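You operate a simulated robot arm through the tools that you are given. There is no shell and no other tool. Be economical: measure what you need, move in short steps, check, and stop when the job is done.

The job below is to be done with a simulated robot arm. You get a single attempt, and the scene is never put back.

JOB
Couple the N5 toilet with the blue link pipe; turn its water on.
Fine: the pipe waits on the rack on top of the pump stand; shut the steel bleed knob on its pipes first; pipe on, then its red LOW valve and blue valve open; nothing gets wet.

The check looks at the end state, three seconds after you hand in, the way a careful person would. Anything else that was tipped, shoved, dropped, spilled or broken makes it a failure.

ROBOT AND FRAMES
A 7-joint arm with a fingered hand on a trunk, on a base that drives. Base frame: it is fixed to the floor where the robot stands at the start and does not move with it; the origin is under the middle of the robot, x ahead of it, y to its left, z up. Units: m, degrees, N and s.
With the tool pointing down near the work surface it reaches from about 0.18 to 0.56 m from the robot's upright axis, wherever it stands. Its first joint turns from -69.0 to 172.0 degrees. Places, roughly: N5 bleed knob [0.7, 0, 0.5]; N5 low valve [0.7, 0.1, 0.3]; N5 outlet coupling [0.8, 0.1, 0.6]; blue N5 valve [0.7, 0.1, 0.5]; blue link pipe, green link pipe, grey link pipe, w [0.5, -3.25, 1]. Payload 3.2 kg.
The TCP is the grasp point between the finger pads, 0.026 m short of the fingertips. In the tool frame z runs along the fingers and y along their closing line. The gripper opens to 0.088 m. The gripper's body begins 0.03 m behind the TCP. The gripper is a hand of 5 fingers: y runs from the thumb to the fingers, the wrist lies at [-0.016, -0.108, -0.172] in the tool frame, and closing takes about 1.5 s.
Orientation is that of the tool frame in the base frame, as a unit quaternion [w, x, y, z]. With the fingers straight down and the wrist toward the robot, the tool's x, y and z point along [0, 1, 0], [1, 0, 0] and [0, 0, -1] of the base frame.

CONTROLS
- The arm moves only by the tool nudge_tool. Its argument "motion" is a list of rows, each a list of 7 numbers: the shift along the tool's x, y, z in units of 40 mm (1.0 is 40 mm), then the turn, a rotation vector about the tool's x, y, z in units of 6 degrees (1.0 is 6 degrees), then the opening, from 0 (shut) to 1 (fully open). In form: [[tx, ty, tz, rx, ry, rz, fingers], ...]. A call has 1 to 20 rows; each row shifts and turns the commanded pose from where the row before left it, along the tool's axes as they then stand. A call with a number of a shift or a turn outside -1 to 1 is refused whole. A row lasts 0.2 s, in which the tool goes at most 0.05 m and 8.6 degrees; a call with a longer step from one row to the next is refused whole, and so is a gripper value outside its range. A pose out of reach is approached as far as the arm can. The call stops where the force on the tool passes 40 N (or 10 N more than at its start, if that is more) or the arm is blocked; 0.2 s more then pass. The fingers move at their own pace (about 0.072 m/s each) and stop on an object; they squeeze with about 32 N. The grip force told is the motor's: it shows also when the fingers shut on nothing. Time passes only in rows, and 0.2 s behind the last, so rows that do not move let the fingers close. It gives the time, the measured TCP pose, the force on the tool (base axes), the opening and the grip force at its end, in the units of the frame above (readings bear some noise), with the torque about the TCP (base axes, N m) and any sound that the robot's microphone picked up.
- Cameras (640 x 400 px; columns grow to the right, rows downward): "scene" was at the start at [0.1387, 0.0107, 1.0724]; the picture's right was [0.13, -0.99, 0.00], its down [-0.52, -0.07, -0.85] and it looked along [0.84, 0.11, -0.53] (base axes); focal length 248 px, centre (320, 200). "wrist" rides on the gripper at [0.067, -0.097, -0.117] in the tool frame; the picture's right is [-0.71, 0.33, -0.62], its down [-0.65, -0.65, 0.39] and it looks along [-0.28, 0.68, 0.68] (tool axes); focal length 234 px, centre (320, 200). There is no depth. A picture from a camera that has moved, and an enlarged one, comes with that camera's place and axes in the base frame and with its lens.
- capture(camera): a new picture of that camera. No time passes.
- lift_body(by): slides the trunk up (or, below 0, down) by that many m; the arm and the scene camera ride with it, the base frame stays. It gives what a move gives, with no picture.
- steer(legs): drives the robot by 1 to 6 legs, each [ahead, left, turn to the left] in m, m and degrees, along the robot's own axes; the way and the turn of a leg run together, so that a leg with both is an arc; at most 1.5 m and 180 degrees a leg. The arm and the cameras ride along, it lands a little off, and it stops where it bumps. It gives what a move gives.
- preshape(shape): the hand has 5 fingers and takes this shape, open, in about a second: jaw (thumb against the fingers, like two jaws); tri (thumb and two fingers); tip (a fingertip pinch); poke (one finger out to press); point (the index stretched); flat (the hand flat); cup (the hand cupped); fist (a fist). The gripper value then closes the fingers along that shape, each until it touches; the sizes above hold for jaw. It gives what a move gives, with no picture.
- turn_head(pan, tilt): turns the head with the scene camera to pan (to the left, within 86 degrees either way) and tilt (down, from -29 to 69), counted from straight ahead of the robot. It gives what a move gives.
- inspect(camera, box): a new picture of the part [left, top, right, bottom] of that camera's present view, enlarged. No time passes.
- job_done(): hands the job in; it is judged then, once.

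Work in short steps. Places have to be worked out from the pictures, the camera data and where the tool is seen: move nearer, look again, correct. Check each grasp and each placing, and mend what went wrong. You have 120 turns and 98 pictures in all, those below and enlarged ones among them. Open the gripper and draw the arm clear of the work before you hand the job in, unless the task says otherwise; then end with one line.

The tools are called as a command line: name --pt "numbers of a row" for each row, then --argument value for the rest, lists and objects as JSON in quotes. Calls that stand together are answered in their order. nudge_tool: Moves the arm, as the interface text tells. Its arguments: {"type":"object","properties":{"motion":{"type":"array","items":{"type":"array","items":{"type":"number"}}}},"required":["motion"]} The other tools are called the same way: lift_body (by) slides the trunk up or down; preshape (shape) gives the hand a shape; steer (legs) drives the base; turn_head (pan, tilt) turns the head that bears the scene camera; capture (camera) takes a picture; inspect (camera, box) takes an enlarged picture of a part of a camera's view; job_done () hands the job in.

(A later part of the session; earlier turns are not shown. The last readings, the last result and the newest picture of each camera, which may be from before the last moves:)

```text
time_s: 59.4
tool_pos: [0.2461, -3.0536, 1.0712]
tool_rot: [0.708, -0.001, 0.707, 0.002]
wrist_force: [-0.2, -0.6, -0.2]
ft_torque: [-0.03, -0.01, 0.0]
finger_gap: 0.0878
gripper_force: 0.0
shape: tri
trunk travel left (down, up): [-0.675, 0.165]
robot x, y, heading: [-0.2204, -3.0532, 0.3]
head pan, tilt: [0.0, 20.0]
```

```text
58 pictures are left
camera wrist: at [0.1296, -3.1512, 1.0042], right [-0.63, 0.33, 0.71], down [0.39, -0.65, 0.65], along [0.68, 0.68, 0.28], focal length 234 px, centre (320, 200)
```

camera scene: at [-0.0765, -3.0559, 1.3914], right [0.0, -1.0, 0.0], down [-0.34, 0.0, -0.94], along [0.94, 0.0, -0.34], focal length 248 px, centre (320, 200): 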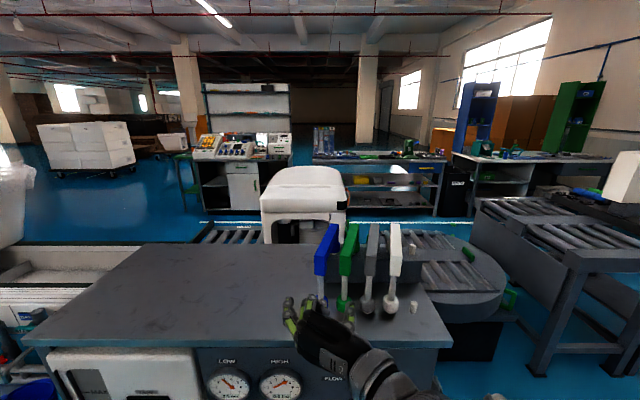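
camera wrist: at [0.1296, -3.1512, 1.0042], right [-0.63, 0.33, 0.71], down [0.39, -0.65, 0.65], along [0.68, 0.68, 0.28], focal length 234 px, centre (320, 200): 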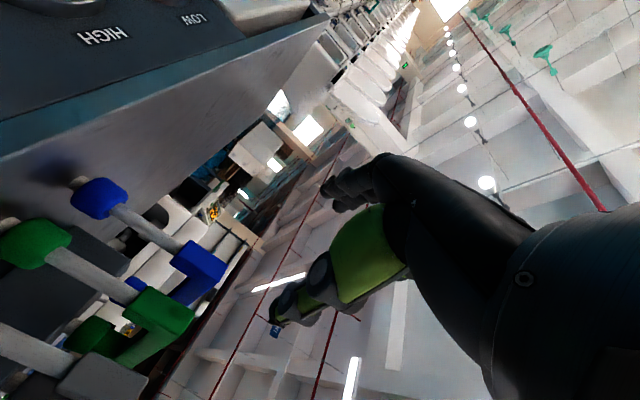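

inspect --camera "scene" --box '[270, 210, 430, 330]'

inspect --camera "wrist" --box '[50, 150, 250, 330]'

```text
3.33 times, centred on (350, 270) of scene
camera zoom: at [-0.0765, -3.0559, 1.3914], right [0.0, -1.0, 0.0], down [-0.34, 0.0, -0.94], along [0.94, 0.0, -0.34], focal length 827 px, centre (220, -33)
```

zoom: 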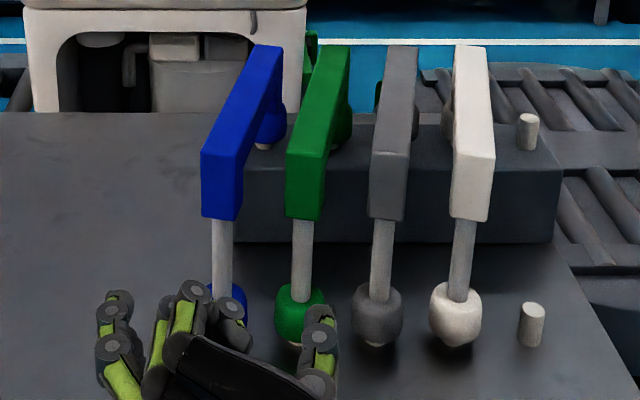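

```text
2.22 times, centred on (150, 240) of wrist
camera zoom: at [0.1296, -3.1512, 1.0042], right [-0.63, 0.33, 0.71], down [0.39, -0.65, 0.65], along [0.68, 0.68, 0.28], focal length 520 px, centre (698, 111)
```

zoom: 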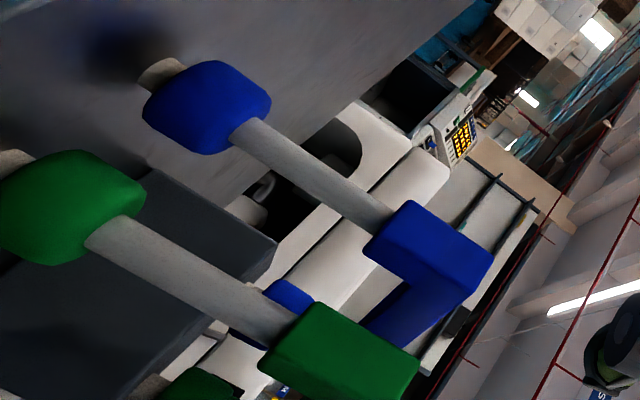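

Bar direction has a yaw of about −13.5°, width 28 mm, gap to green ~33 mm. Before driving a bit nearer I check base clearance by looking down.

turn_head --pan 0 --tilt 69

capture --camera "scene"

```text
time_s: 60.6
tool_pos: [0.2465, -3.0531, 1.0702]
tool_rot: [0.708, -0.001, 0.707, 0.002]
wrist_force: [0.0, -0.2, 0.2]
ft_torque: [0.0, 0.04, -0.02]
finger_gap: 0.088
gripper_force: 0.1
shape: tri
trunk travel left (down, up): [-0.675, 0.165]
robot x, y, heading: [-0.2201, -3.0556, 0.3]
head pan, tilt: [0.0, 68.8]
```

```text
55 pictures are left
camera scene: at [-0.1143, -3.056, 1.3239], right [0.0, -1.0, 0.0], down [-0.93, 0.0, -0.36], along [0.36, 0.0, -0.93], focal length 248 px, centre (320, 200)
```

scene: 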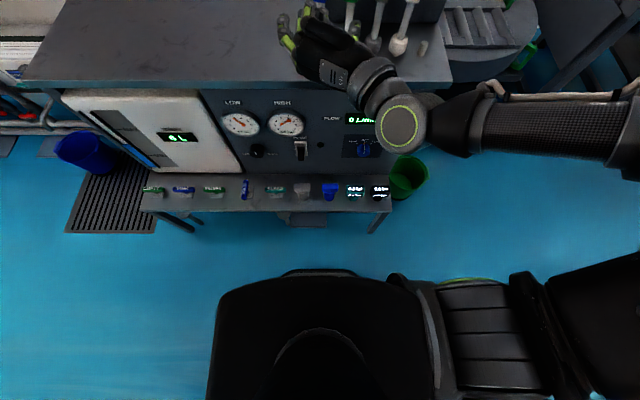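

Base clearance is ample. I drive 8 cm nearer, then pre-position with the hand half open and yawed −13.5°.

steer --legs '[[0.08, 0, 0]]'

turn_head --pan 0 --tilt 35

nudge_tool --pt "0.5 0.25 0.2 0.75 0 0 0.5" --pt "0.4 0.22 0.2 0.75 0 0 0.5" --pt "0 0 0 0.75 0 0 0.5" --pt "0 0 0 0 0 0 0.5" --pt "0 0 0 0 0 0 0.5"

inspect --camera "scene" --box '[240, 130, 420, 280]'

capture --camera "wrist"

```text
time_s: 61.6
tool_pos: [0.3275, -3.0528, 1.0701]
tool_rot: [0.708, 0.0, 0.706, 0.002]
wrist_force: [0.4, -0.7, -0.5]
ft_torque: [-0.01, -0.01, 0.02]
finger_gap: 0.0878
gripper_force: 0.1
shape: tri
trunk travel left (down, up): [-0.675, 0.165]
robot x, y, heading: [-0.1403, -3.0536, 0.0]
head pan, tilt: [0.0, 68.8]
```

```text
time_s: 62.6
tool_pos: [0.3257, -3.0532, 1.0707]
tool_rot: [0.708, 0.0, 0.706, 0.002]
wrist_force: [-0.5, 0.1, -0.4]
ft_torque: [-0.01, 0.01, -0.01]
finger_gap: 0.0878
gripper_force: 0.1
shape: tri
trunk travel left (down, up): [-0.675, 0.165]
robot x, y, heading: [-0.1393, -3.053, 0.5]
head pan, tilt: [0.0, 35.0]
```

```text
time_s: 63.8
tool_pos: [0.3423, -3.0362, 1.0345]
tool_rot: [0.702, 0.083, 0.702, -0.082]
wrist_force: [0.5, 0.3, 1.2]
ft_torque: [-0.02, 0.0, 0.02]
finger_gap: 0.0443
gripper_force: 0.1
shape: tri
trunk travel left (down, up): [-0.675, 0.165]
robot x, y, heading: [-0.1345, -3.0532, 0.1]
head pan, tilt: [0.0, 35.0]
```

```text
2.67 times, centred on (330, 205) of scene
camera zoom: at [-0.0021, -3.0553, 1.3676], right [0.0, -1.0, 0.0], down [-0.57, 0.0, -0.82], along [0.82, 0.0, -0.57], focal length 661 px, centre (293, 187)
```

zoom: 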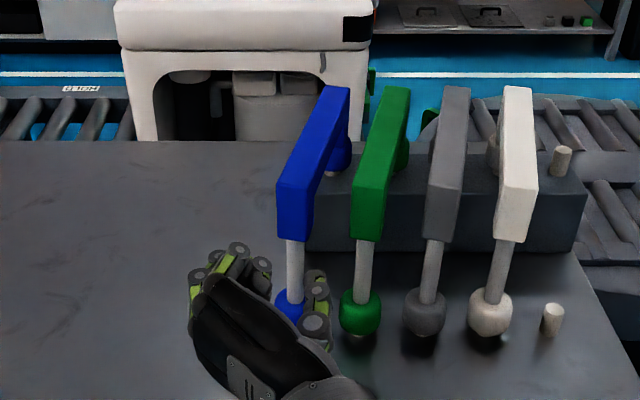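

```text
53 pictures are left
camera wrist: at [0.2064, -3.1023, 0.9686], right [-0.53, 0.47, 0.71], down [0.23, -0.73, 0.65], along [0.82, 0.5, 0.28], focal length 234 px, centre (320, 200)
```

wrist: 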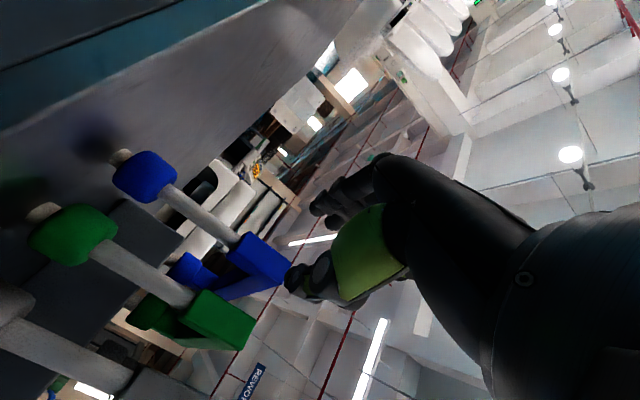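

I zoom on the thumb to judge its thickness against the blue–green gap.

inspect --camera "scene" --box '[285, 190, 365, 265]'

```text
5.33 times, centred on (325, 228) of scene
camera zoom: at [-0.0021, -3.0553, 1.3676], right [0.0, -1.0, 0.0], down [-0.57, 0.0, -0.82], along [0.82, 0.0, -0.57], focal length 1322 px, centre (293, 53)
```

zoom: 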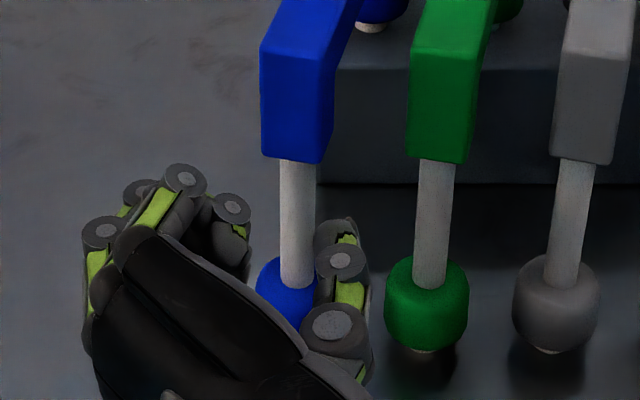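

The thumb is 17–20 mm thick, so it fits if centred in the gap. I narrow the opening to 40 mm, shift 7 mm left and advance 6 cm, then look again.

nudge_tool --pt "0 0.175 0 0 0 0 0.455" --pt "0 0 0.6 0 0 0 0.455" --pt "0 0 0.6 0 0 0 0.455" --pt "0 0 0.3 0 0 0 0.455" --pt "0 0 0 0 0 0 0.455"

inspect --camera "scene" --box '[285, 180, 365, 255]'

inspect --camera "wrist" --box '[180, 160, 380, 340]'

```text
time_s: 65.0
tool_pos: [0.404, -3.0428, 1.0347]
tool_rot: [0.703, 0.082, 0.702, -0.081]
wrist_force: [-0.2, -0.2, 0.0]
ft_torque: [0.0, -0.03, -0.01]
finger_gap: 0.0403
gripper_force: 0.1
shape: tri
trunk travel left (down, up): [-0.675, 0.165]
robot x, y, heading: [-0.1408, -3.0541, 0.1]
head pan, tilt: [0.0, 35.0]
```

```text
5.33 times, centred on (325, 218) of scene
camera zoom: at [-0.002, -3.0556, 1.3676], right [0.0, -1.0, 0.0], down [-0.57, 0.0, -0.82], along [0.82, 0.0, -0.57], focal length 1322 px, centre (293, 107)
```

zoom: 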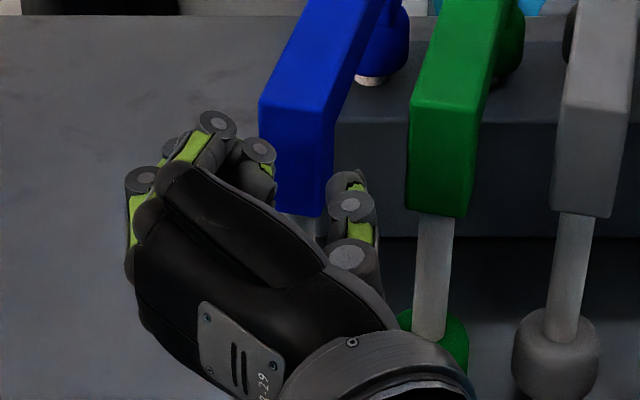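

```text
2.22 times, centred on (280, 250) of wrist
camera zoom: at [0.2664, -3.1099, 0.9683], right [-0.53, 0.47, 0.71], down [0.23, -0.73, 0.65], along [0.82, 0.5, 0.28], focal length 520 px, centre (409, 89)
```

zoom: 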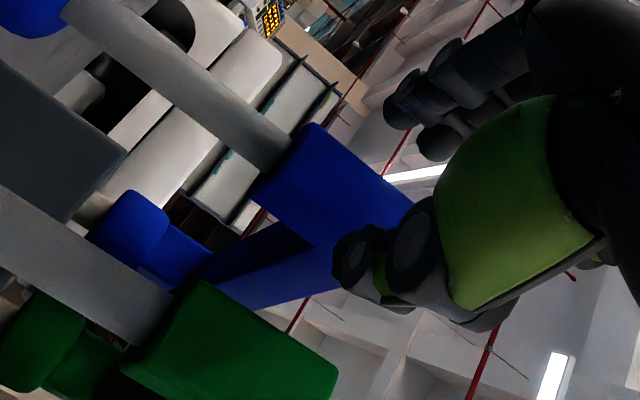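

Thumb heads into the gap; I shift 3 mm further left, 2 mm lower, and advance ~46 mm in small steps.

nudge_tool --pt "0.06 0.08 0 0 0 0 0.455" --pt "0 0 0.3 0 0 0 0.455" --pt "0 0 0.3 0 0 0 0.455" --pt "0 0 0.3 0 0 0 0.455" --pt "0 0 0.25 0 0 0 0.455" --pt "0 0 0 0 0 0 0.455"

inspect --camera "scene" --box '[285, 170, 365, 245]'

inspect --camera "wrist" --box '[180, 160, 380, 340]'

```text
time_s: 66.4
tool_pos: [0.4497, -3.0503, 1.0347]
tool_rot: [0.703, 0.083, 0.702, -0.082]
wrist_force: [-0.3, -0.3, 1.0]
ft_torque: [-0.03, -0.01, -0.02]
finger_gap: 0.0402
gripper_force: 0.1
shape: tri
trunk travel left (down, up): [-0.675, 0.165]
robot x, y, heading: [-0.1391, -3.0563, 0.1]
head pan, tilt: [0.0, 35.0]
```

```text
5.33 times, centred on (325, 208) of scene
camera zoom: at [-0.002, -3.0556, 1.3676], right [0.0, -1.0, 0.0], down [-0.57, 0.0, -0.82], along [0.82, 0.0, -0.57], focal length 1322 px, centre (293, 160)
```

zoom: 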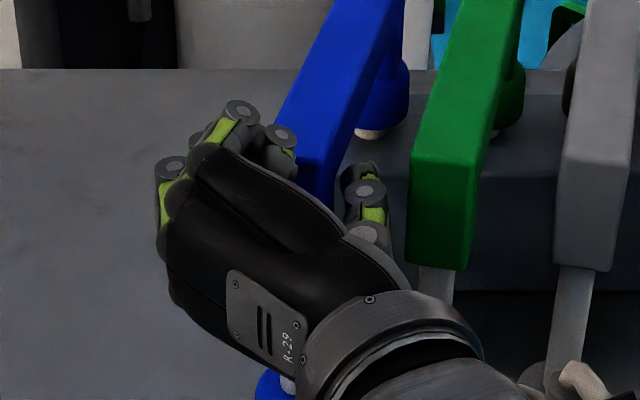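

```text
2.22 times, centred on (280, 250) of wrist
camera zoom: at [0.3124, -3.1172, 0.9664], right [-0.53, 0.47, 0.71], down [0.23, -0.73, 0.65], along [0.82, 0.5, 0.28], focal length 520 px, centre (409, 89)
```

zoom: 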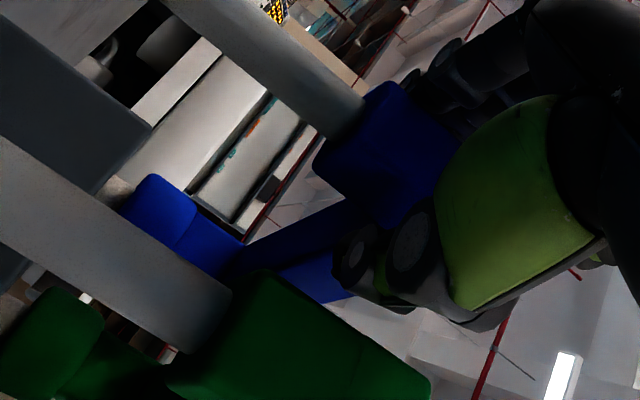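

The thumb sits in the gap, clear of both. I centre by 4 mm and close gently.

nudge_tool --pt "0 -0.1 0 0 0 0 0.43" --pt "0 -0.03 0 0 0 0 0.36" --pt "0 0 0 0 0 0 0.2" --pt "0 0 0 0 0 0 0" --pt "0 0 0 0 0 0 0" --pt "0 0 0 0 0 0 0" --pt "0 0 0 0 0 0 0"

inspect --camera "scene" --box '[255, 130, 415, 260]'

```text
time_s: 68.0
tool_pos: [0.4484, -3.0556, 1.0334]
tool_rot: [0.703, 0.083, 0.702, -0.082]
wrist_force: [2.5, -0.4, -0.7]
ft_torque: [0.03, 0.01, 0.2]
finger_gap: 0.0075
gripper_force: 32.4
shape: tri
trunk travel left (down, up): [-0.675, 0.165]
robot x, y, heading: [-0.1387, -3.0533, 0.3]
head pan, tilt: [0.0, 35.0]
```

```text
3.08 times, centred on (335, 195) of scene
camera zoom: at [-0.0007, -3.0556, 1.3675], right [0.0, -1.0, 0.0], down [-0.57, 0.0, -0.82], along [0.82, 0.0, -0.57], focal length 763 px, centre (274, 215)
```

zoom: 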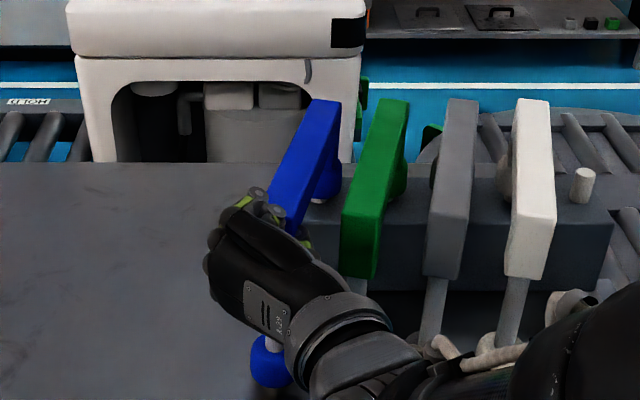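

The gap reads only 7.5 mm, less than the block's width; I look closely at the grip.

capture --camera "wrist"

inspect --camera "scene" --box '[300, 180, 360, 250]'

inspect --camera "wrist" --box '[240, 160, 420, 330]'

```text
46 pictures are left
camera wrist: at [0.3121, -3.1225, 0.9658], right [-0.53, 0.47, 0.71], down [0.23, -0.73, 0.65], along [0.82, 0.5, 0.28], focal length 234 px, centre (320, 200)
```

wrist: 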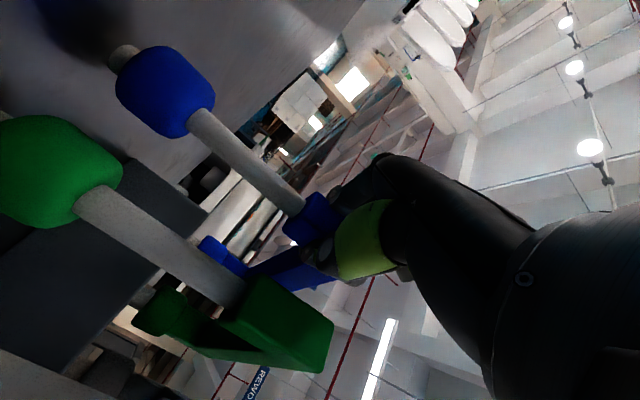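

```text
5.71 times, centred on (330, 215) of scene
camera zoom: at [-0.0007, -3.0556, 1.3675], right [0.0, -1.0, 0.0], down [-0.57, 0.0, -0.82], along [0.82, 0.0, -0.57], focal length 1417 px, centre (263, 114)
```

zoom: 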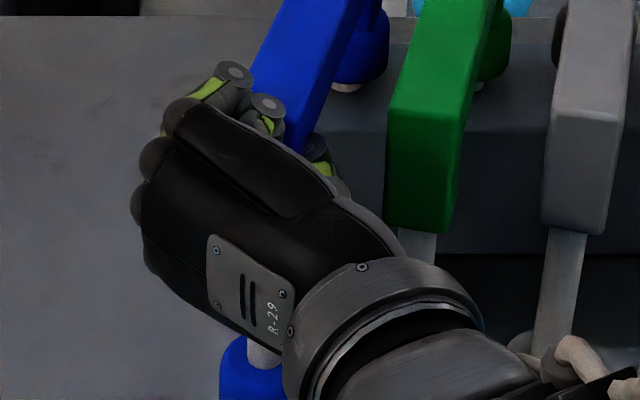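

```text
2.35 times, centred on (330, 245) of wrist
camera zoom: at [0.3121, -3.1225, 0.9658], right [-0.53, 0.47, 0.71], down [0.23, -0.73, 0.65], along [0.82, 0.5, 0.28], focal length 551 px, centre (296, 94)
```

zoom: 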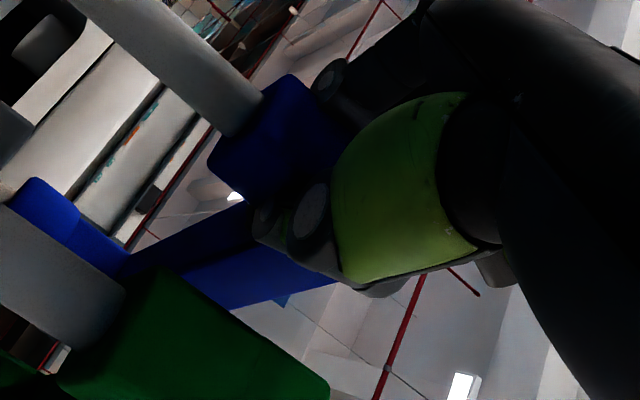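

Thumb and fingers do hold the block from both sides. I lift straight up in small steps, 50 mm, and check.

nudge_tool --pt "-0.25 0 0 0 0 0 0" --pt "-0.25 0 0 0 0 0 0" --pt "-0.25 0 0 0 0 0 0" --pt "-0.25 0 0 0 0 0 0" --pt "-0.25 0 0 0 0 0 0" --pt "0 0 0 0 0 0 0"

inspect --camera "scene" --box '[255, 110, 415, 260]'

capture --camera "wrist"

```text
time_s: 69.4
tool_pos: [0.4479, -3.0554, 1.0826]
tool_rot: [0.703, 0.082, 0.702, -0.081]
wrist_force: [0.0, 0.7, -1.4]
ft_torque: [0.07, 0.1, 0.05]
finger_gap: 0.0082
gripper_force: 31.8
shape: tri
trunk travel left (down, up): [-0.675, 0.165]
robot x, y, heading: [-0.1407, -3.0523, 0.4]
head pan, tilt: [0.0, 35.0]
```

```text
2.67 times, centred on (335, 185) of scene
camera zoom: at [-0.0012, -3.0556, 1.3675], right [0.0, -1.0, 0.0], down [-0.57, 0.0, -0.82], along [0.82, 0.0, -0.57], focal length 661 px, centre (280, 240)
```

zoom: 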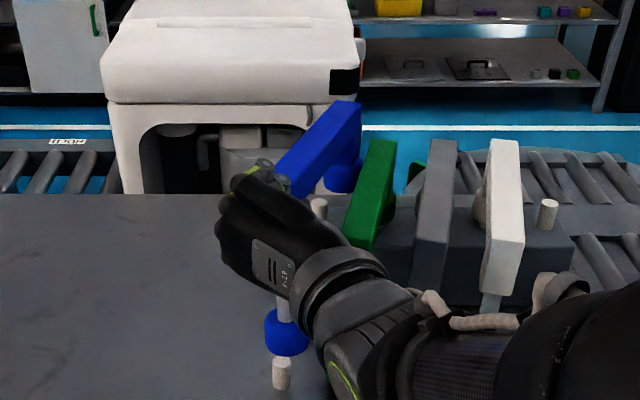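

```text
42 pictures are left
camera wrist: at [0.3113, -3.1225, 1.0162], right [-0.53, 0.47, 0.71], down [0.23, -0.73, 0.65], along [0.82, 0.51, 0.28], focal length 234 px, centre (320, 200)
```

wrist: 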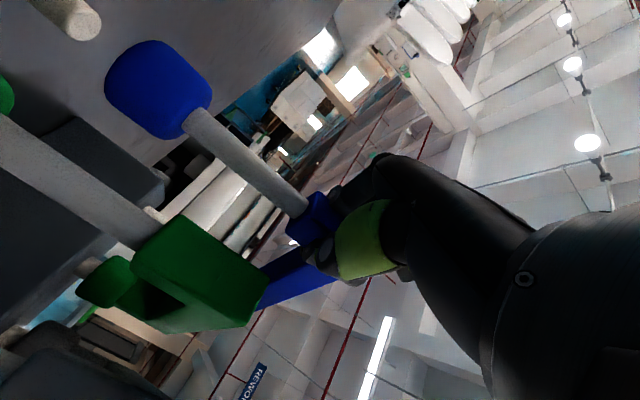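

The pipe is held, bleeding no tilt, though it yawed a few degrees in the fingers. I lift the trunk another 0.13 m so its rear leg clears the green pipe, then back away.

lift_body --by 0.13

steer --legs '[[-0.3, 0, 0]]'

turn_head --pan 0 --tilt 30

capture --camera "scene"

```text
time_s: 71.0
tool_pos: [0.4486, -3.0546, 1.2122]
tool_rot: [0.703, 0.083, 0.702, -0.081]
wrist_force: [-0.5, -0.4, -2.2]
ft_torque: [0.08, 0.13, 0.0]
finger_gap: 0.0083
gripper_force: 31.9
shape: tri
trunk travel left (down, up): [-0.805, 0.035]
robot x, y, heading: [-0.1412, -3.0527, 0.5]
head pan, tilt: [0.0, 35.0]
```

```text
time_s: 73.1
tool_pos: [0.1473, -3.055, 1.2134]
tool_rot: [0.703, 0.082, 0.702, -0.081]
wrist_force: [0.1, 0.4, -2.1]
ft_torque: [0.06, 0.15, 0.0]
finger_gap: 0.0082
gripper_force: 32.0
shape: tri
trunk travel left (down, up): [-0.805, 0.035]
robot x, y, heading: [-0.4386, -3.0577, 0.1]
head pan, tilt: [0.0, 35.0]
```

```text
time_s: 73.7
tool_pos: [0.1474, -3.0547, 1.2133]
tool_rot: [0.703, 0.082, 0.702, -0.082]
wrist_force: [-0.3, 0.3, -1.3]
ft_torque: [0.1, 0.1, -0.03]
finger_gap: 0.0081
gripper_force: 31.7
shape: tri
trunk travel left (down, up): [-0.805, 0.035]
robot x, y, heading: [-0.4378, -3.0578, 0.3]
head pan, tilt: [0.0, 30.0]
```

```text
41 pictures are left
camera scene: at [-0.2992, -3.0565, 1.5053], right [0.0, -1.0, 0.0], down [-0.5, 0.0, -0.87], along [0.87, 0.0, -0.5], focal length 248 px, centre (320, 200)
```

scene: 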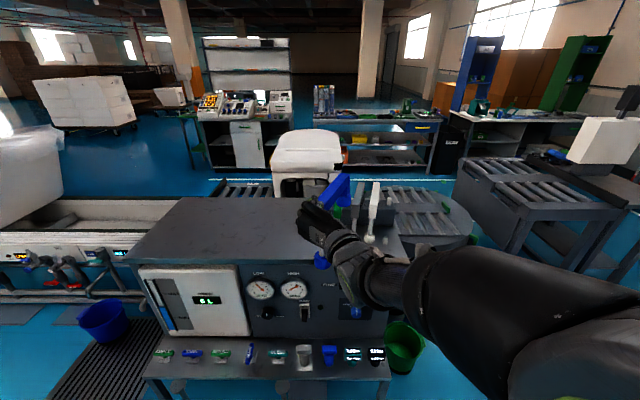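

Clear. I drive back left to N5, keeping distance, then lower the trunk to look at the pipe against the couplings.

steer --legs '[[0, 1.2, 0], [0.1, 1.2, 0], [0.05, 0.78, 0]]'

lift_body --by -0.38

capture --camera "scene"

capture --camera "wrist"

```text
time_s: 89.3
tool_pos: [0.3005, 0.1108, 1.2129]
tool_rot: [0.702, 0.088, 0.702, -0.086]
wrist_force: [-0.1, -0.1, -2.8]
ft_torque: [0.05, 0.15, -0.03]
finger_gap: 0.0081
gripper_force: 31.8
shape: tri
trunk travel left (down, up): [-0.805, 0.035]
robot x, y, heading: [-0.2848, 0.1191, -0.7]
head pan, tilt: [0.0, 30.0]
```

```text
time_s: 93.0
tool_pos: [0.3002, 0.1113, 0.832]
tool_rot: [0.701, 0.087, 0.703, -0.085]
wrist_force: [0.6, 0.1, -2.1]
ft_torque: [0.04, 0.13, -0.01]
finger_gap: 0.0083
gripper_force: 32.2
shape: tri
trunk travel left (down, up): [-0.425, 0.415]
robot x, y, heading: [-0.2896, 0.1169, -0.6]
head pan, tilt: [0.0, 30.0]
```

```text
40 pictures are left
camera scene: at [-0.1462, 0.1156, 1.1253], right [-0.01, -1.0, 0.0], down [-0.5, 0.0, -0.87], along [0.87, -0.01, -0.5], focal length 248 px, centre (320, 200)
```

scene: 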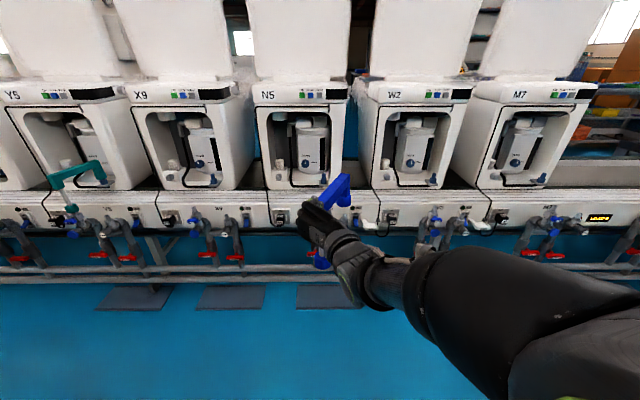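

```text
39 pictures are left
camera wrist: at [0.1631, 0.0449, 0.7661], right [-0.53, 0.47, 0.71], down [0.22, -0.73, 0.65], along [0.82, 0.49, 0.28], focal length 234 px, centre (320, 200)
```

wrist: 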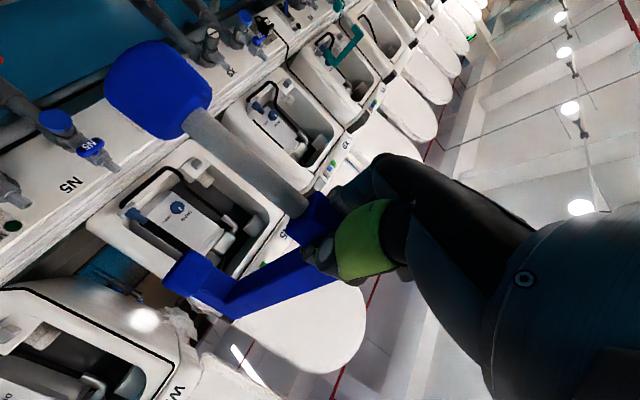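

I zoom in on N5's inlet and outlet from this higher vantage to triangulate them against the earlier low view.

inspect --camera "scene" --box '[250, 120, 390, 250]'

inspect --camera "wrist" --box '[20, 30, 320, 330]'

```text
3.08 times, centred on (320, 185) of scene
camera zoom: at [-0.1462, 0.1156, 1.1253], right [-0.01, -1.0, 0.0], down [-0.5, 0.0, -0.87], along [0.87, -0.01, -0.5], focal length 763 px, centre (320, 246)
```

zoom: 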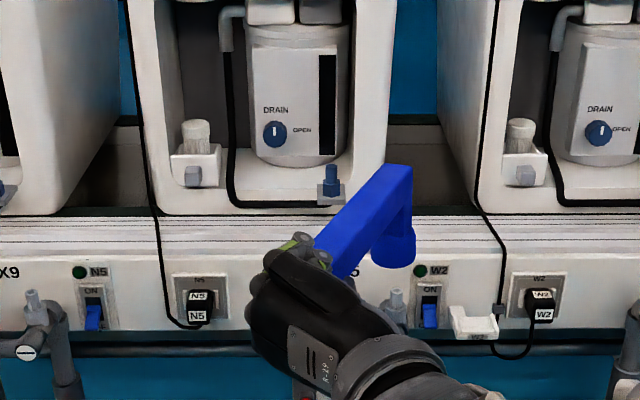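

```text
1.33 times, centred on (170, 180) of wrist
camera zoom: at [0.1631, 0.0449, 0.7661], right [-0.53, 0.47, 0.71], down [0.22, -0.73, 0.65], along [0.82, 0.49, 0.28], focal length 312 px, centre (520, 227)
```

zoom: 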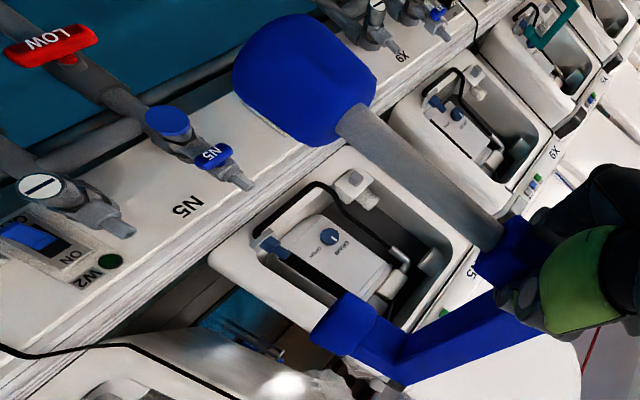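

inspect --camera "scene" --box '[300, 165, 350, 225]'

inspect --camera "wrist" --box '[90, 30, 350, 330]'

```text
6.67 times, centred on (325, 195) of scene
camera zoom: at [-0.1462, 0.1156, 1.1253], right [-0.01, -1.0, 0.0], down [-0.5, 0.0, -0.87], along [0.87, -0.01, -0.5], focal length 1653 px, centre (287, 233)
```

zoom: 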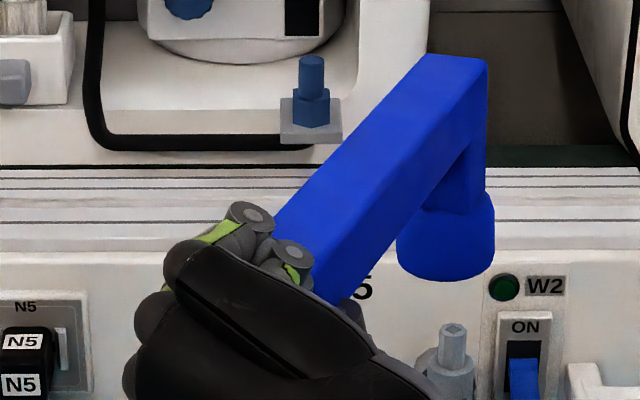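

```text
1.33 times, centred on (220, 180) of wrist
camera zoom: at [0.1631, 0.0449, 0.7661], right [-0.53, 0.47, 0.71], down [0.22, -0.73, 0.65], along [0.82, 0.49, 0.28], focal length 312 px, centre (453, 227)
```

zoom: 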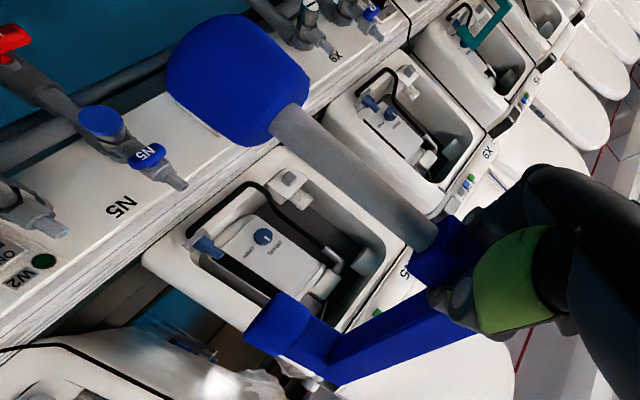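

The pipe sits about −24° in yaw while N5 needs about −14° (outlet ≈(0.752, 0.130, 0.57), inlet ≈(0.92, 0.088, 0.653)). I yaw the tool +10°, lift slightly, and drive to within ~14 cm.

nudge_tool --pt "0 0 0 -0.56 0 0 0" --pt "0 0 0 -0.56 0 0 0" --pt "0 0 0 -0.55 0 0 0" --pt "0 0 0 0 0 0 0"

steer --legs '[[0.3, 0.02, 0.5]]'

capture --camera "scene"

inspect --camera "wrist" --box '[20, 30, 350, 330]'

```text
time_s: 94.0
tool_pos: [0.3009, 0.1114, 0.8322]
tool_rot: [0.707, 0.024, 0.706, -0.024]
wrist_force: [-0.4, -0.7, -2.3]
ft_torque: [0.04, 0.12, 0.01]
finger_gap: 0.008
gripper_force: 32.2
shape: tri
trunk travel left (down, up): [-0.425, 0.415]
robot x, y, heading: [-0.2886, 0.1195, -0.3]
head pan, tilt: [0.0, 30.0]
```

```text
time_s: 96.0
tool_pos: [0.6044, 0.1336, 0.8327]
tool_rot: [0.707, 0.023, 0.706, -0.022]
wrist_force: [0.0, -0.7, -2.3]
ft_torque: [0.03, 0.13, 0.02]
finger_gap: 0.0084
gripper_force: 32.1
shape: tri
trunk travel left (down, up): [-0.425, 0.415]
robot x, y, heading: [0.0158, 0.1374, 0.1]
head pan, tilt: [0.0, 30.0]
```

```text
34 pictures are left
camera scene: at [0.1571, 0.1343, 1.1252], right [0.0, -1.0, 0.0], down [-0.5, 0.0, -0.87], along [0.87, 0.0, -0.5], focal length 248 px, centre (320, 200)
```

scene: 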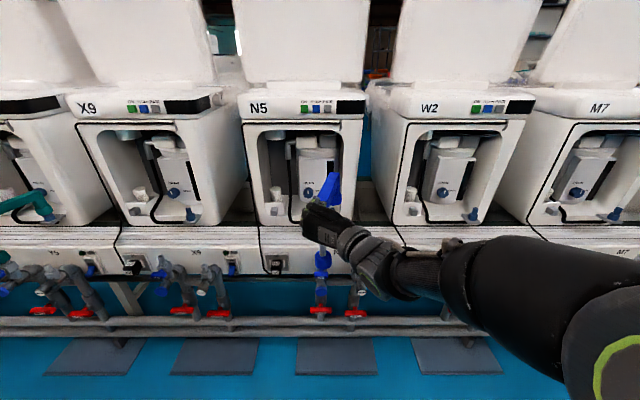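

```text
1.33 times, centred on (185, 180) of wrist
camera zoom: at [0.4805, 0.0427, 0.7656], right [-0.6, 0.37, 0.71], down [0.35, -0.68, 0.65], along [0.72, 0.63, 0.28], focal length 312 px, centre (500, 227)
```

zoom: 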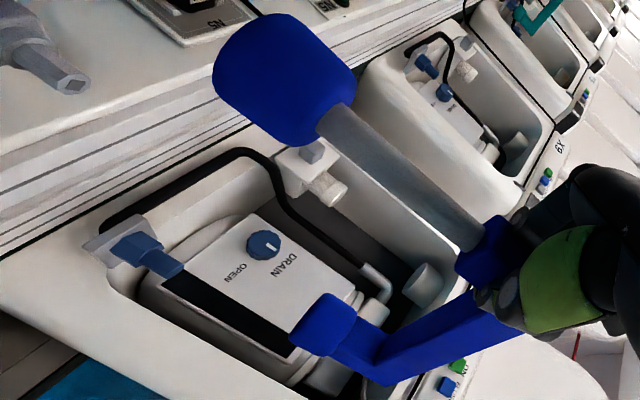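

inspect --camera "scene" --box '[290, 150, 370, 300]'

inspect --camera "scene" --box '[300, 160, 360, 220]'

```text
2.67 times, centred on (330, 225) of scene
camera zoom: at [0.1571, 0.1343, 1.1252], right [0.0, -1.0, 0.0], down [-0.5, 0.0, -0.87], along [0.87, 0.0, -0.5], focal length 661 px, centre (293, 133)
```

zoom: 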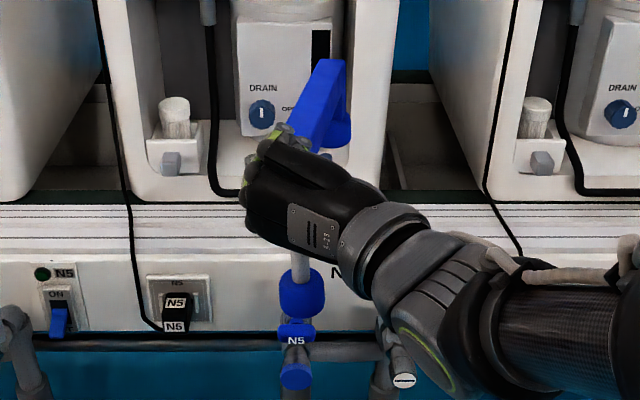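

```text
6.67 times, centred on (330, 190) of scene
camera zoom: at [0.1571, 0.1343, 1.1252], right [0.0, -1.0, 0.0], down [-0.5, 0.0, -0.87], along [0.87, 0.0, -0.5], focal length 1653 px, centre (253, 267)
```

zoom: 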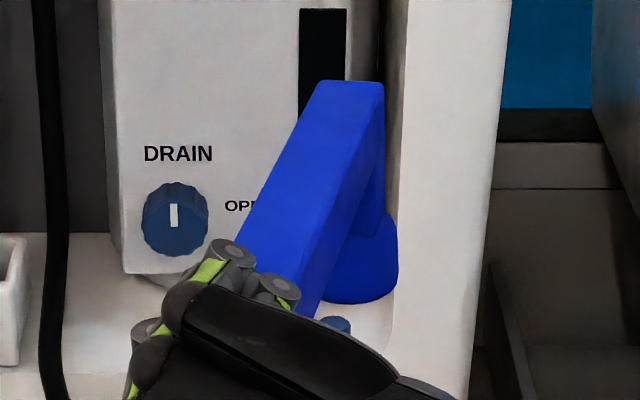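

Yaw is now −13.6°, matching. The front tube axis lies 4 mm behind and 7 mm right of the TCP, so TCP should go to about (0.757, 0.133). I drive 0.14 m forward at this height (≈11 cm above the couplings).

steer --legs '[[0.14, 0, 0]]'

turn_head --pan 0 --tilt 40

inspect --camera "scene" --box '[240, 60, 420, 240]'

capture --camera "wrist"

```text
time_s: 97.3
tool_pos: [0.7456, 0.1306, 0.8311]
tool_rot: [0.707, 0.024, 0.707, -0.023]
wrist_force: [1.2, -0.3, -3.5]
ft_torque: [0.07, 0.14, -0.01]
finger_gap: 0.0081
gripper_force: 31.2
shape: tri
trunk travel left (down, up): [-0.425, 0.415]
robot x, y, heading: [0.1556, 0.1323, -0.4]
head pan, tilt: [0.0, 30.0]
```

```text
time_s: 98.1
tool_pos: [0.7442, 0.1305, 0.8319]
tool_rot: [0.708, 0.024, 0.706, -0.023]
wrist_force: [-1.1, 0.7, -2.8]
ft_torque: [0.04, 0.14, 0.01]
finger_gap: 0.0081
gripper_force: 32.9
shape: tri
trunk travel left (down, up): [-0.425, 0.415]
robot x, y, heading: [0.1592, 0.1348, -0.3]
head pan, tilt: [0.0, 40.0]
```

```text
2.22 times, centred on (330, 150) of scene
camera zoom: at [0.2916, 0.1335, 1.11], right [0.0, -1.0, 0.0], down [-0.64, 0.0, -0.77], along [0.77, 0.0, -0.64], focal length 551 px, centre (298, 311)
```

zoom: 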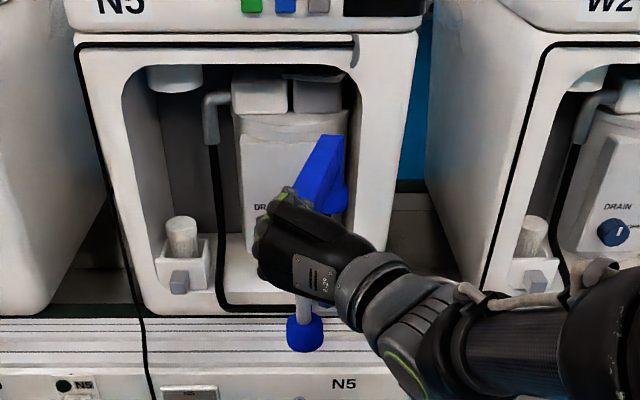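

```text
29 pictures are left
camera wrist: at [0.6204, 0.0414, 0.7657], right [-0.6, 0.37, 0.71], down [0.34, -0.68, 0.65], along [0.72, 0.63, 0.28], focal length 234 px, centre (320, 200)
```

wrist: 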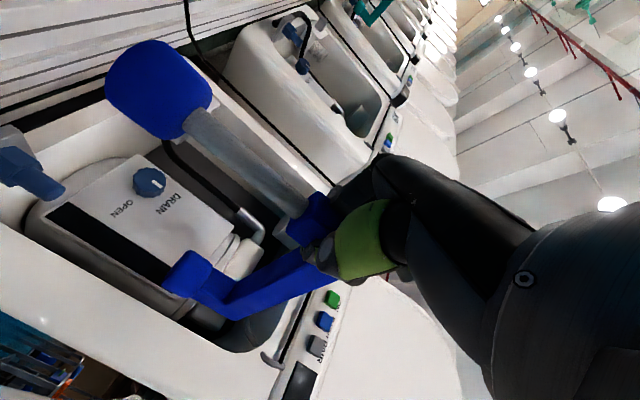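

The inlet reads (0.915, 0.092, 0.647). I trim the pose (12 mm forward, 4 mm left, +1° yaw) and lower 80 mm, stopping ~2.5 cm above the couplings.

nudge_tool --pt "0 0.095 0.29 -0.17 0 0 0" --pt "0.5 0 0 0 0 0 0" --pt "0.5 0 0 0 0 0 0" --pt "0.5 0 0 0 0 0 0" --pt "0.5 0 0 0 0 0 0" --pt "0 0 0 0 0 0 0"

inspect --camera "scene" --box '[260, 130, 380, 280]'

capture --camera "wrist"

```text
time_s: 99.5
tool_pos: [0.7558, 0.1338, 0.7526]
tool_rot: [0.707, 0.018, 0.707, -0.017]
wrist_force: [-0.6, 0.3, -2.2]
ft_torque: [0.06, 0.14, 0.0]
finger_gap: 0.0084
gripper_force: 32.6
shape: tri
trunk travel left (down, up): [-0.425, 0.415]
robot x, y, heading: [0.1566, 0.1353, -0.4]
head pan, tilt: [0.0, 40.0]
```

```text
2.67 times, centred on (320, 205) of scene
camera zoom: at [0.2916, 0.1335, 1.11], right [0.0, -1.0, 0.0], down [-0.64, 0.0, -0.77], along [0.77, 0.0, -0.64], focal length 661 px, centre (320, 187)
```

zoom: 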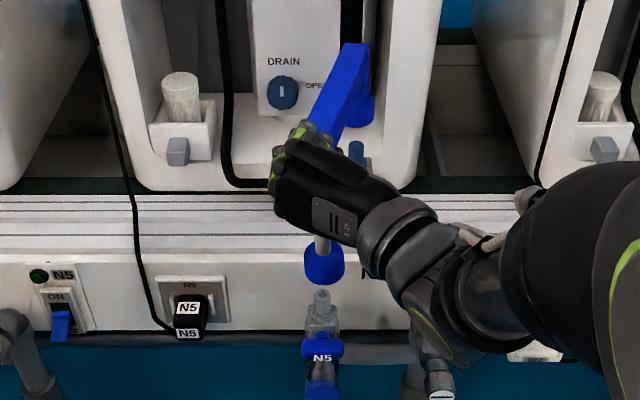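

```text
27 pictures are left
camera wrist: at [0.6341, 0.0428, 0.6857], right [-0.61, 0.36, 0.71], down [0.36, -0.67, 0.65], along [0.71, 0.65, 0.28], focal length 234 px, centre (320, 200)
```

wrist: 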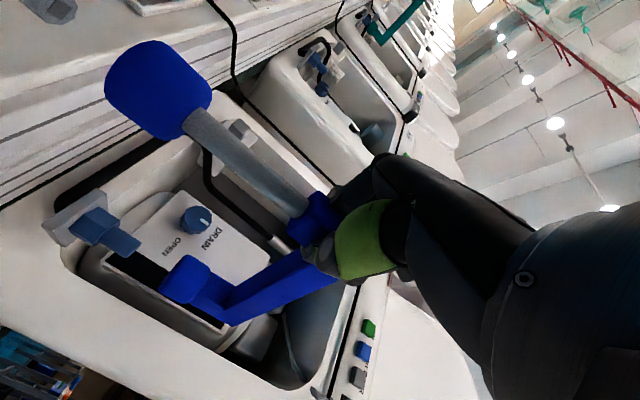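

Both legs line up within a few mm: I need about 6 mm forward and 2 mm left. I apply this, and lower another 15 mm before a close check.

nudge_tool --pt "0 0.045 0.15 0 0 0 0" --pt "0.3 0 0 0 0 0 0" --pt "0.1 0 0 0 0 0 0" --pt "0 0 0 0 0 0 0"

inspect --camera "scene" --box '[295, 145, 355, 260]'

inspect --camera "wrist" --box '[0, 0, 260, 320]'

```text
time_s: 100.5
tool_pos: [0.7627, 0.1347, 0.7369]
tool_rot: [0.707, 0.018, 0.707, -0.017]
wrist_force: [0.2, 0.3, -2.1]
ft_torque: [0.04, 0.12, -0.02]
finger_gap: 0.0082
gripper_force: 31.5
shape: tri
trunk travel left (down, up): [-0.425, 0.415]
robot x, y, heading: [0.156, 0.1334, -0.3]
head pan, tilt: [0.0, 40.0]
```

```text
3.48 times, centred on (325, 202) of scene
camera zoom: at [0.2916, 0.1335, 1.11], right [0.0, -1.0, 0.0], down [-0.64, 0.0, -0.77], along [0.77, 0.0, -0.64], focal length 862 px, centre (303, 191)
```

zoom: 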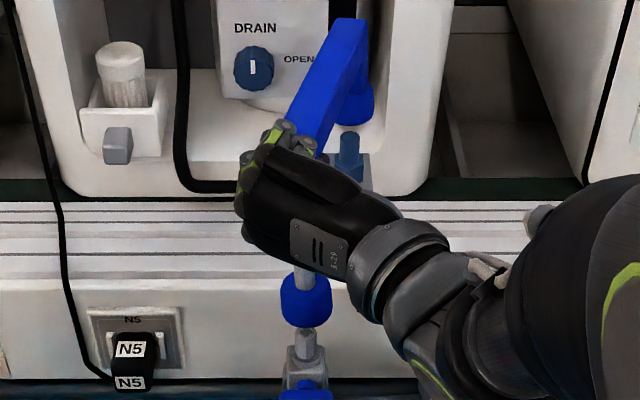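

```text
1.25 times, centred on (130, 160) of wrist
camera zoom: at [0.64, 0.0443, 0.6699], right [-0.61, 0.36, 0.71], down [0.36, -0.67, 0.65], along [0.71, 0.65, 0.28], focal length 293 px, centre (558, 250)
```

zoom: 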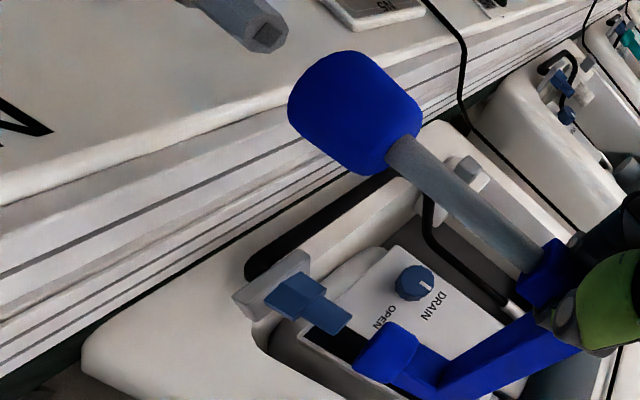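

The front ferrule lines up with its nipple in both views. I zoom on the rear ferrule and inlet for a finer check.

inspect --camera "wrist" --box '[90, 200, 200, 320]'

inspect --camera "scene" --box '[310, 145, 345, 205]'

```text
3.33 times, centred on (145, 260) of wrist
camera zoom: at [0.64, 0.0443, 0.6699], right [-0.61, 0.36, 0.71], down [0.36, -0.67, 0.65], along [0.71, 0.65, 0.28], focal length 781 px, centre (903, 0)
```

zoom: 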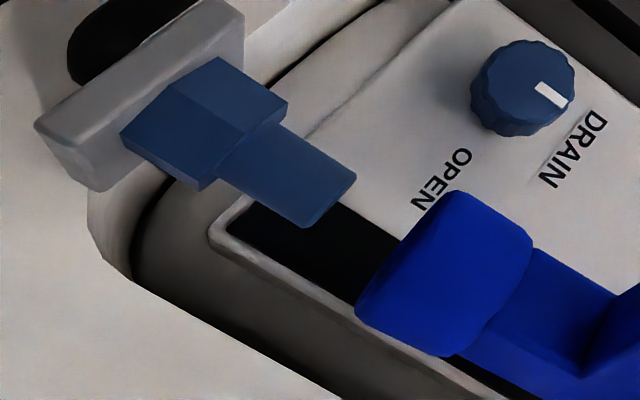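

```text
6.67 times, centred on (328, 175) of scene
camera zoom: at [0.2916, 0.1335, 1.11], right [0.0, -1.0, 0.0], down [-0.64, 0.0, -0.77], along [0.77, 0.0, -0.64], focal length 1653 px, centre (270, 367)
```

zoom: 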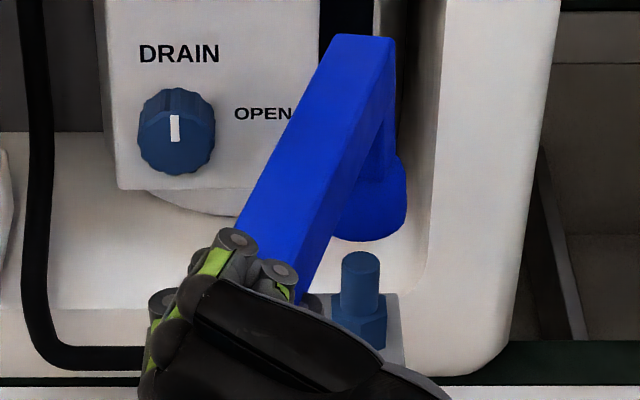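

Everything agrees within ~3 mm. I descend 20 mm in small steps, watching the force.

nudge_tool --pt "0.15 0.01 0 0 0 0 0" --pt "0.15 0 0 0 0 0 0" --pt "0.15 0 0 0 0 0 0" --pt "0.1 0 0 0 0 0 0" --pt "0 0 0 0 0 0 0"

inspect --camera "scene" --box '[295, 145, 355, 260]'

inspect --camera "wrist" --box '[50, 0, 260, 320]'

```text
time_s: 101.7
tool_pos: [0.7626, 0.1365, 0.7133]
tool_rot: [0.707, 0.018, 0.707, -0.016]
wrist_force: [0.0, 0.4, -2.1]
ft_torque: [0.07, 0.13, 0.01]
finger_gap: 0.0079
gripper_force: 32.2
shape: tri
trunk travel left (down, up): [-0.425, 0.415]
robot x, y, heading: [0.1558, 0.1353, -0.5]
head pan, tilt: [0.0, 40.0]
```

```text
3.48 times, centred on (325, 202) of scene
camera zoom: at [0.2916, 0.1335, 1.11], right [0.0, -1.0, 0.0], down [-0.64, 0.0, -0.77], along [0.77, 0.0, -0.64], focal length 862 px, centre (303, 191)
```

zoom: 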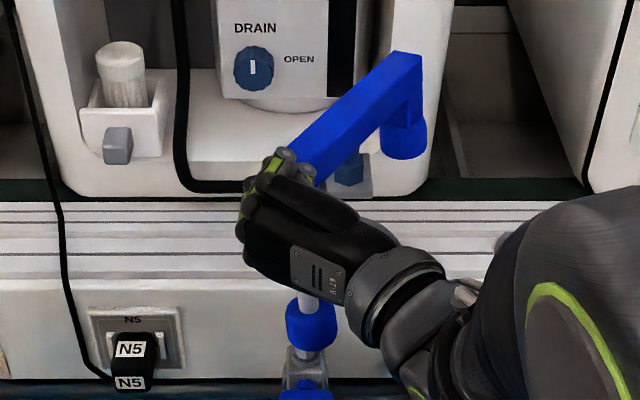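

```text
1.25 times, centred on (155, 160) of wrist
camera zoom: at [0.6404, 0.0444, 0.6475], right [-0.61, 0.36, 0.71], down [0.36, -0.67, 0.65], along [0.71, 0.65, 0.28], focal length 293 px, centre (526, 250)
```

zoom: 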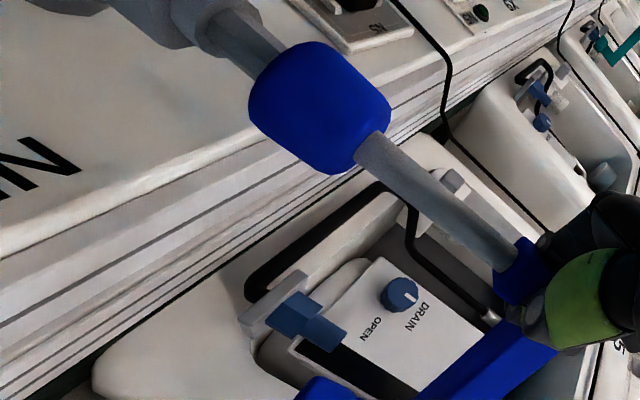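

The pipe yawed in the fingers (its rear slid right of the inlet), so it touched something. I raise 28 mm and re-measure.

nudge_tool --pt "-0.35 0 0 0 0 0 0" --pt "-0.35 0 0 0 0 0 0" --pt "0 0 0 0 0 0 0"

inspect --camera "scene" --box '[295, 145, 355, 260]'

capture --camera "wrist"

```text
time_s: 102.5
tool_pos: [0.7626, 0.1353, 0.7428]
tool_rot: [0.707, 0.018, 0.707, -0.016]
wrist_force: [-0.1, -0.2, -2.2]
ft_torque: [0.05, 0.09, -0.01]
finger_gap: 0.0081
gripper_force: 31.7
shape: tri
trunk travel left (down, up): [-0.425, 0.415]
robot x, y, heading: [0.1566, 0.1329, -0.3]
head pan, tilt: [0.0, 40.0]
```

```text
3.48 times, centred on (325, 202) of scene
camera zoom: at [0.2917, 0.1335, 1.1099], right [0.0, -1.0, 0.0], down [-0.64, 0.0, -0.77], along [0.77, 0.0, -0.64], focal length 862 px, centre (303, 191)
```

zoom: 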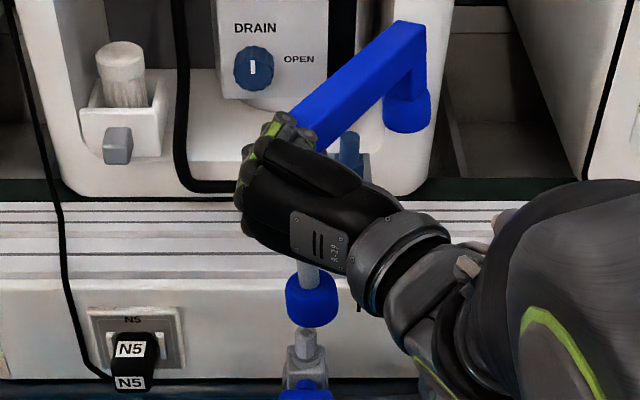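

```text
19 pictures are left
camera wrist: at [0.6403, 0.0442, 0.6755], right [-0.61, 0.36, 0.71], down [0.36, -0.67, 0.65], along [0.71, 0.65, 0.28], focal length 234 px, centre (320, 200)
```

wrist: 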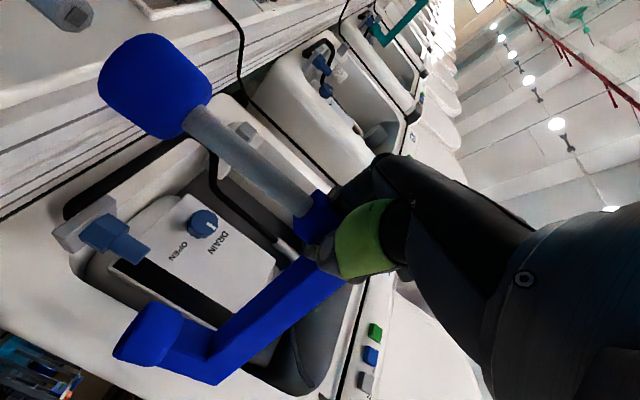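

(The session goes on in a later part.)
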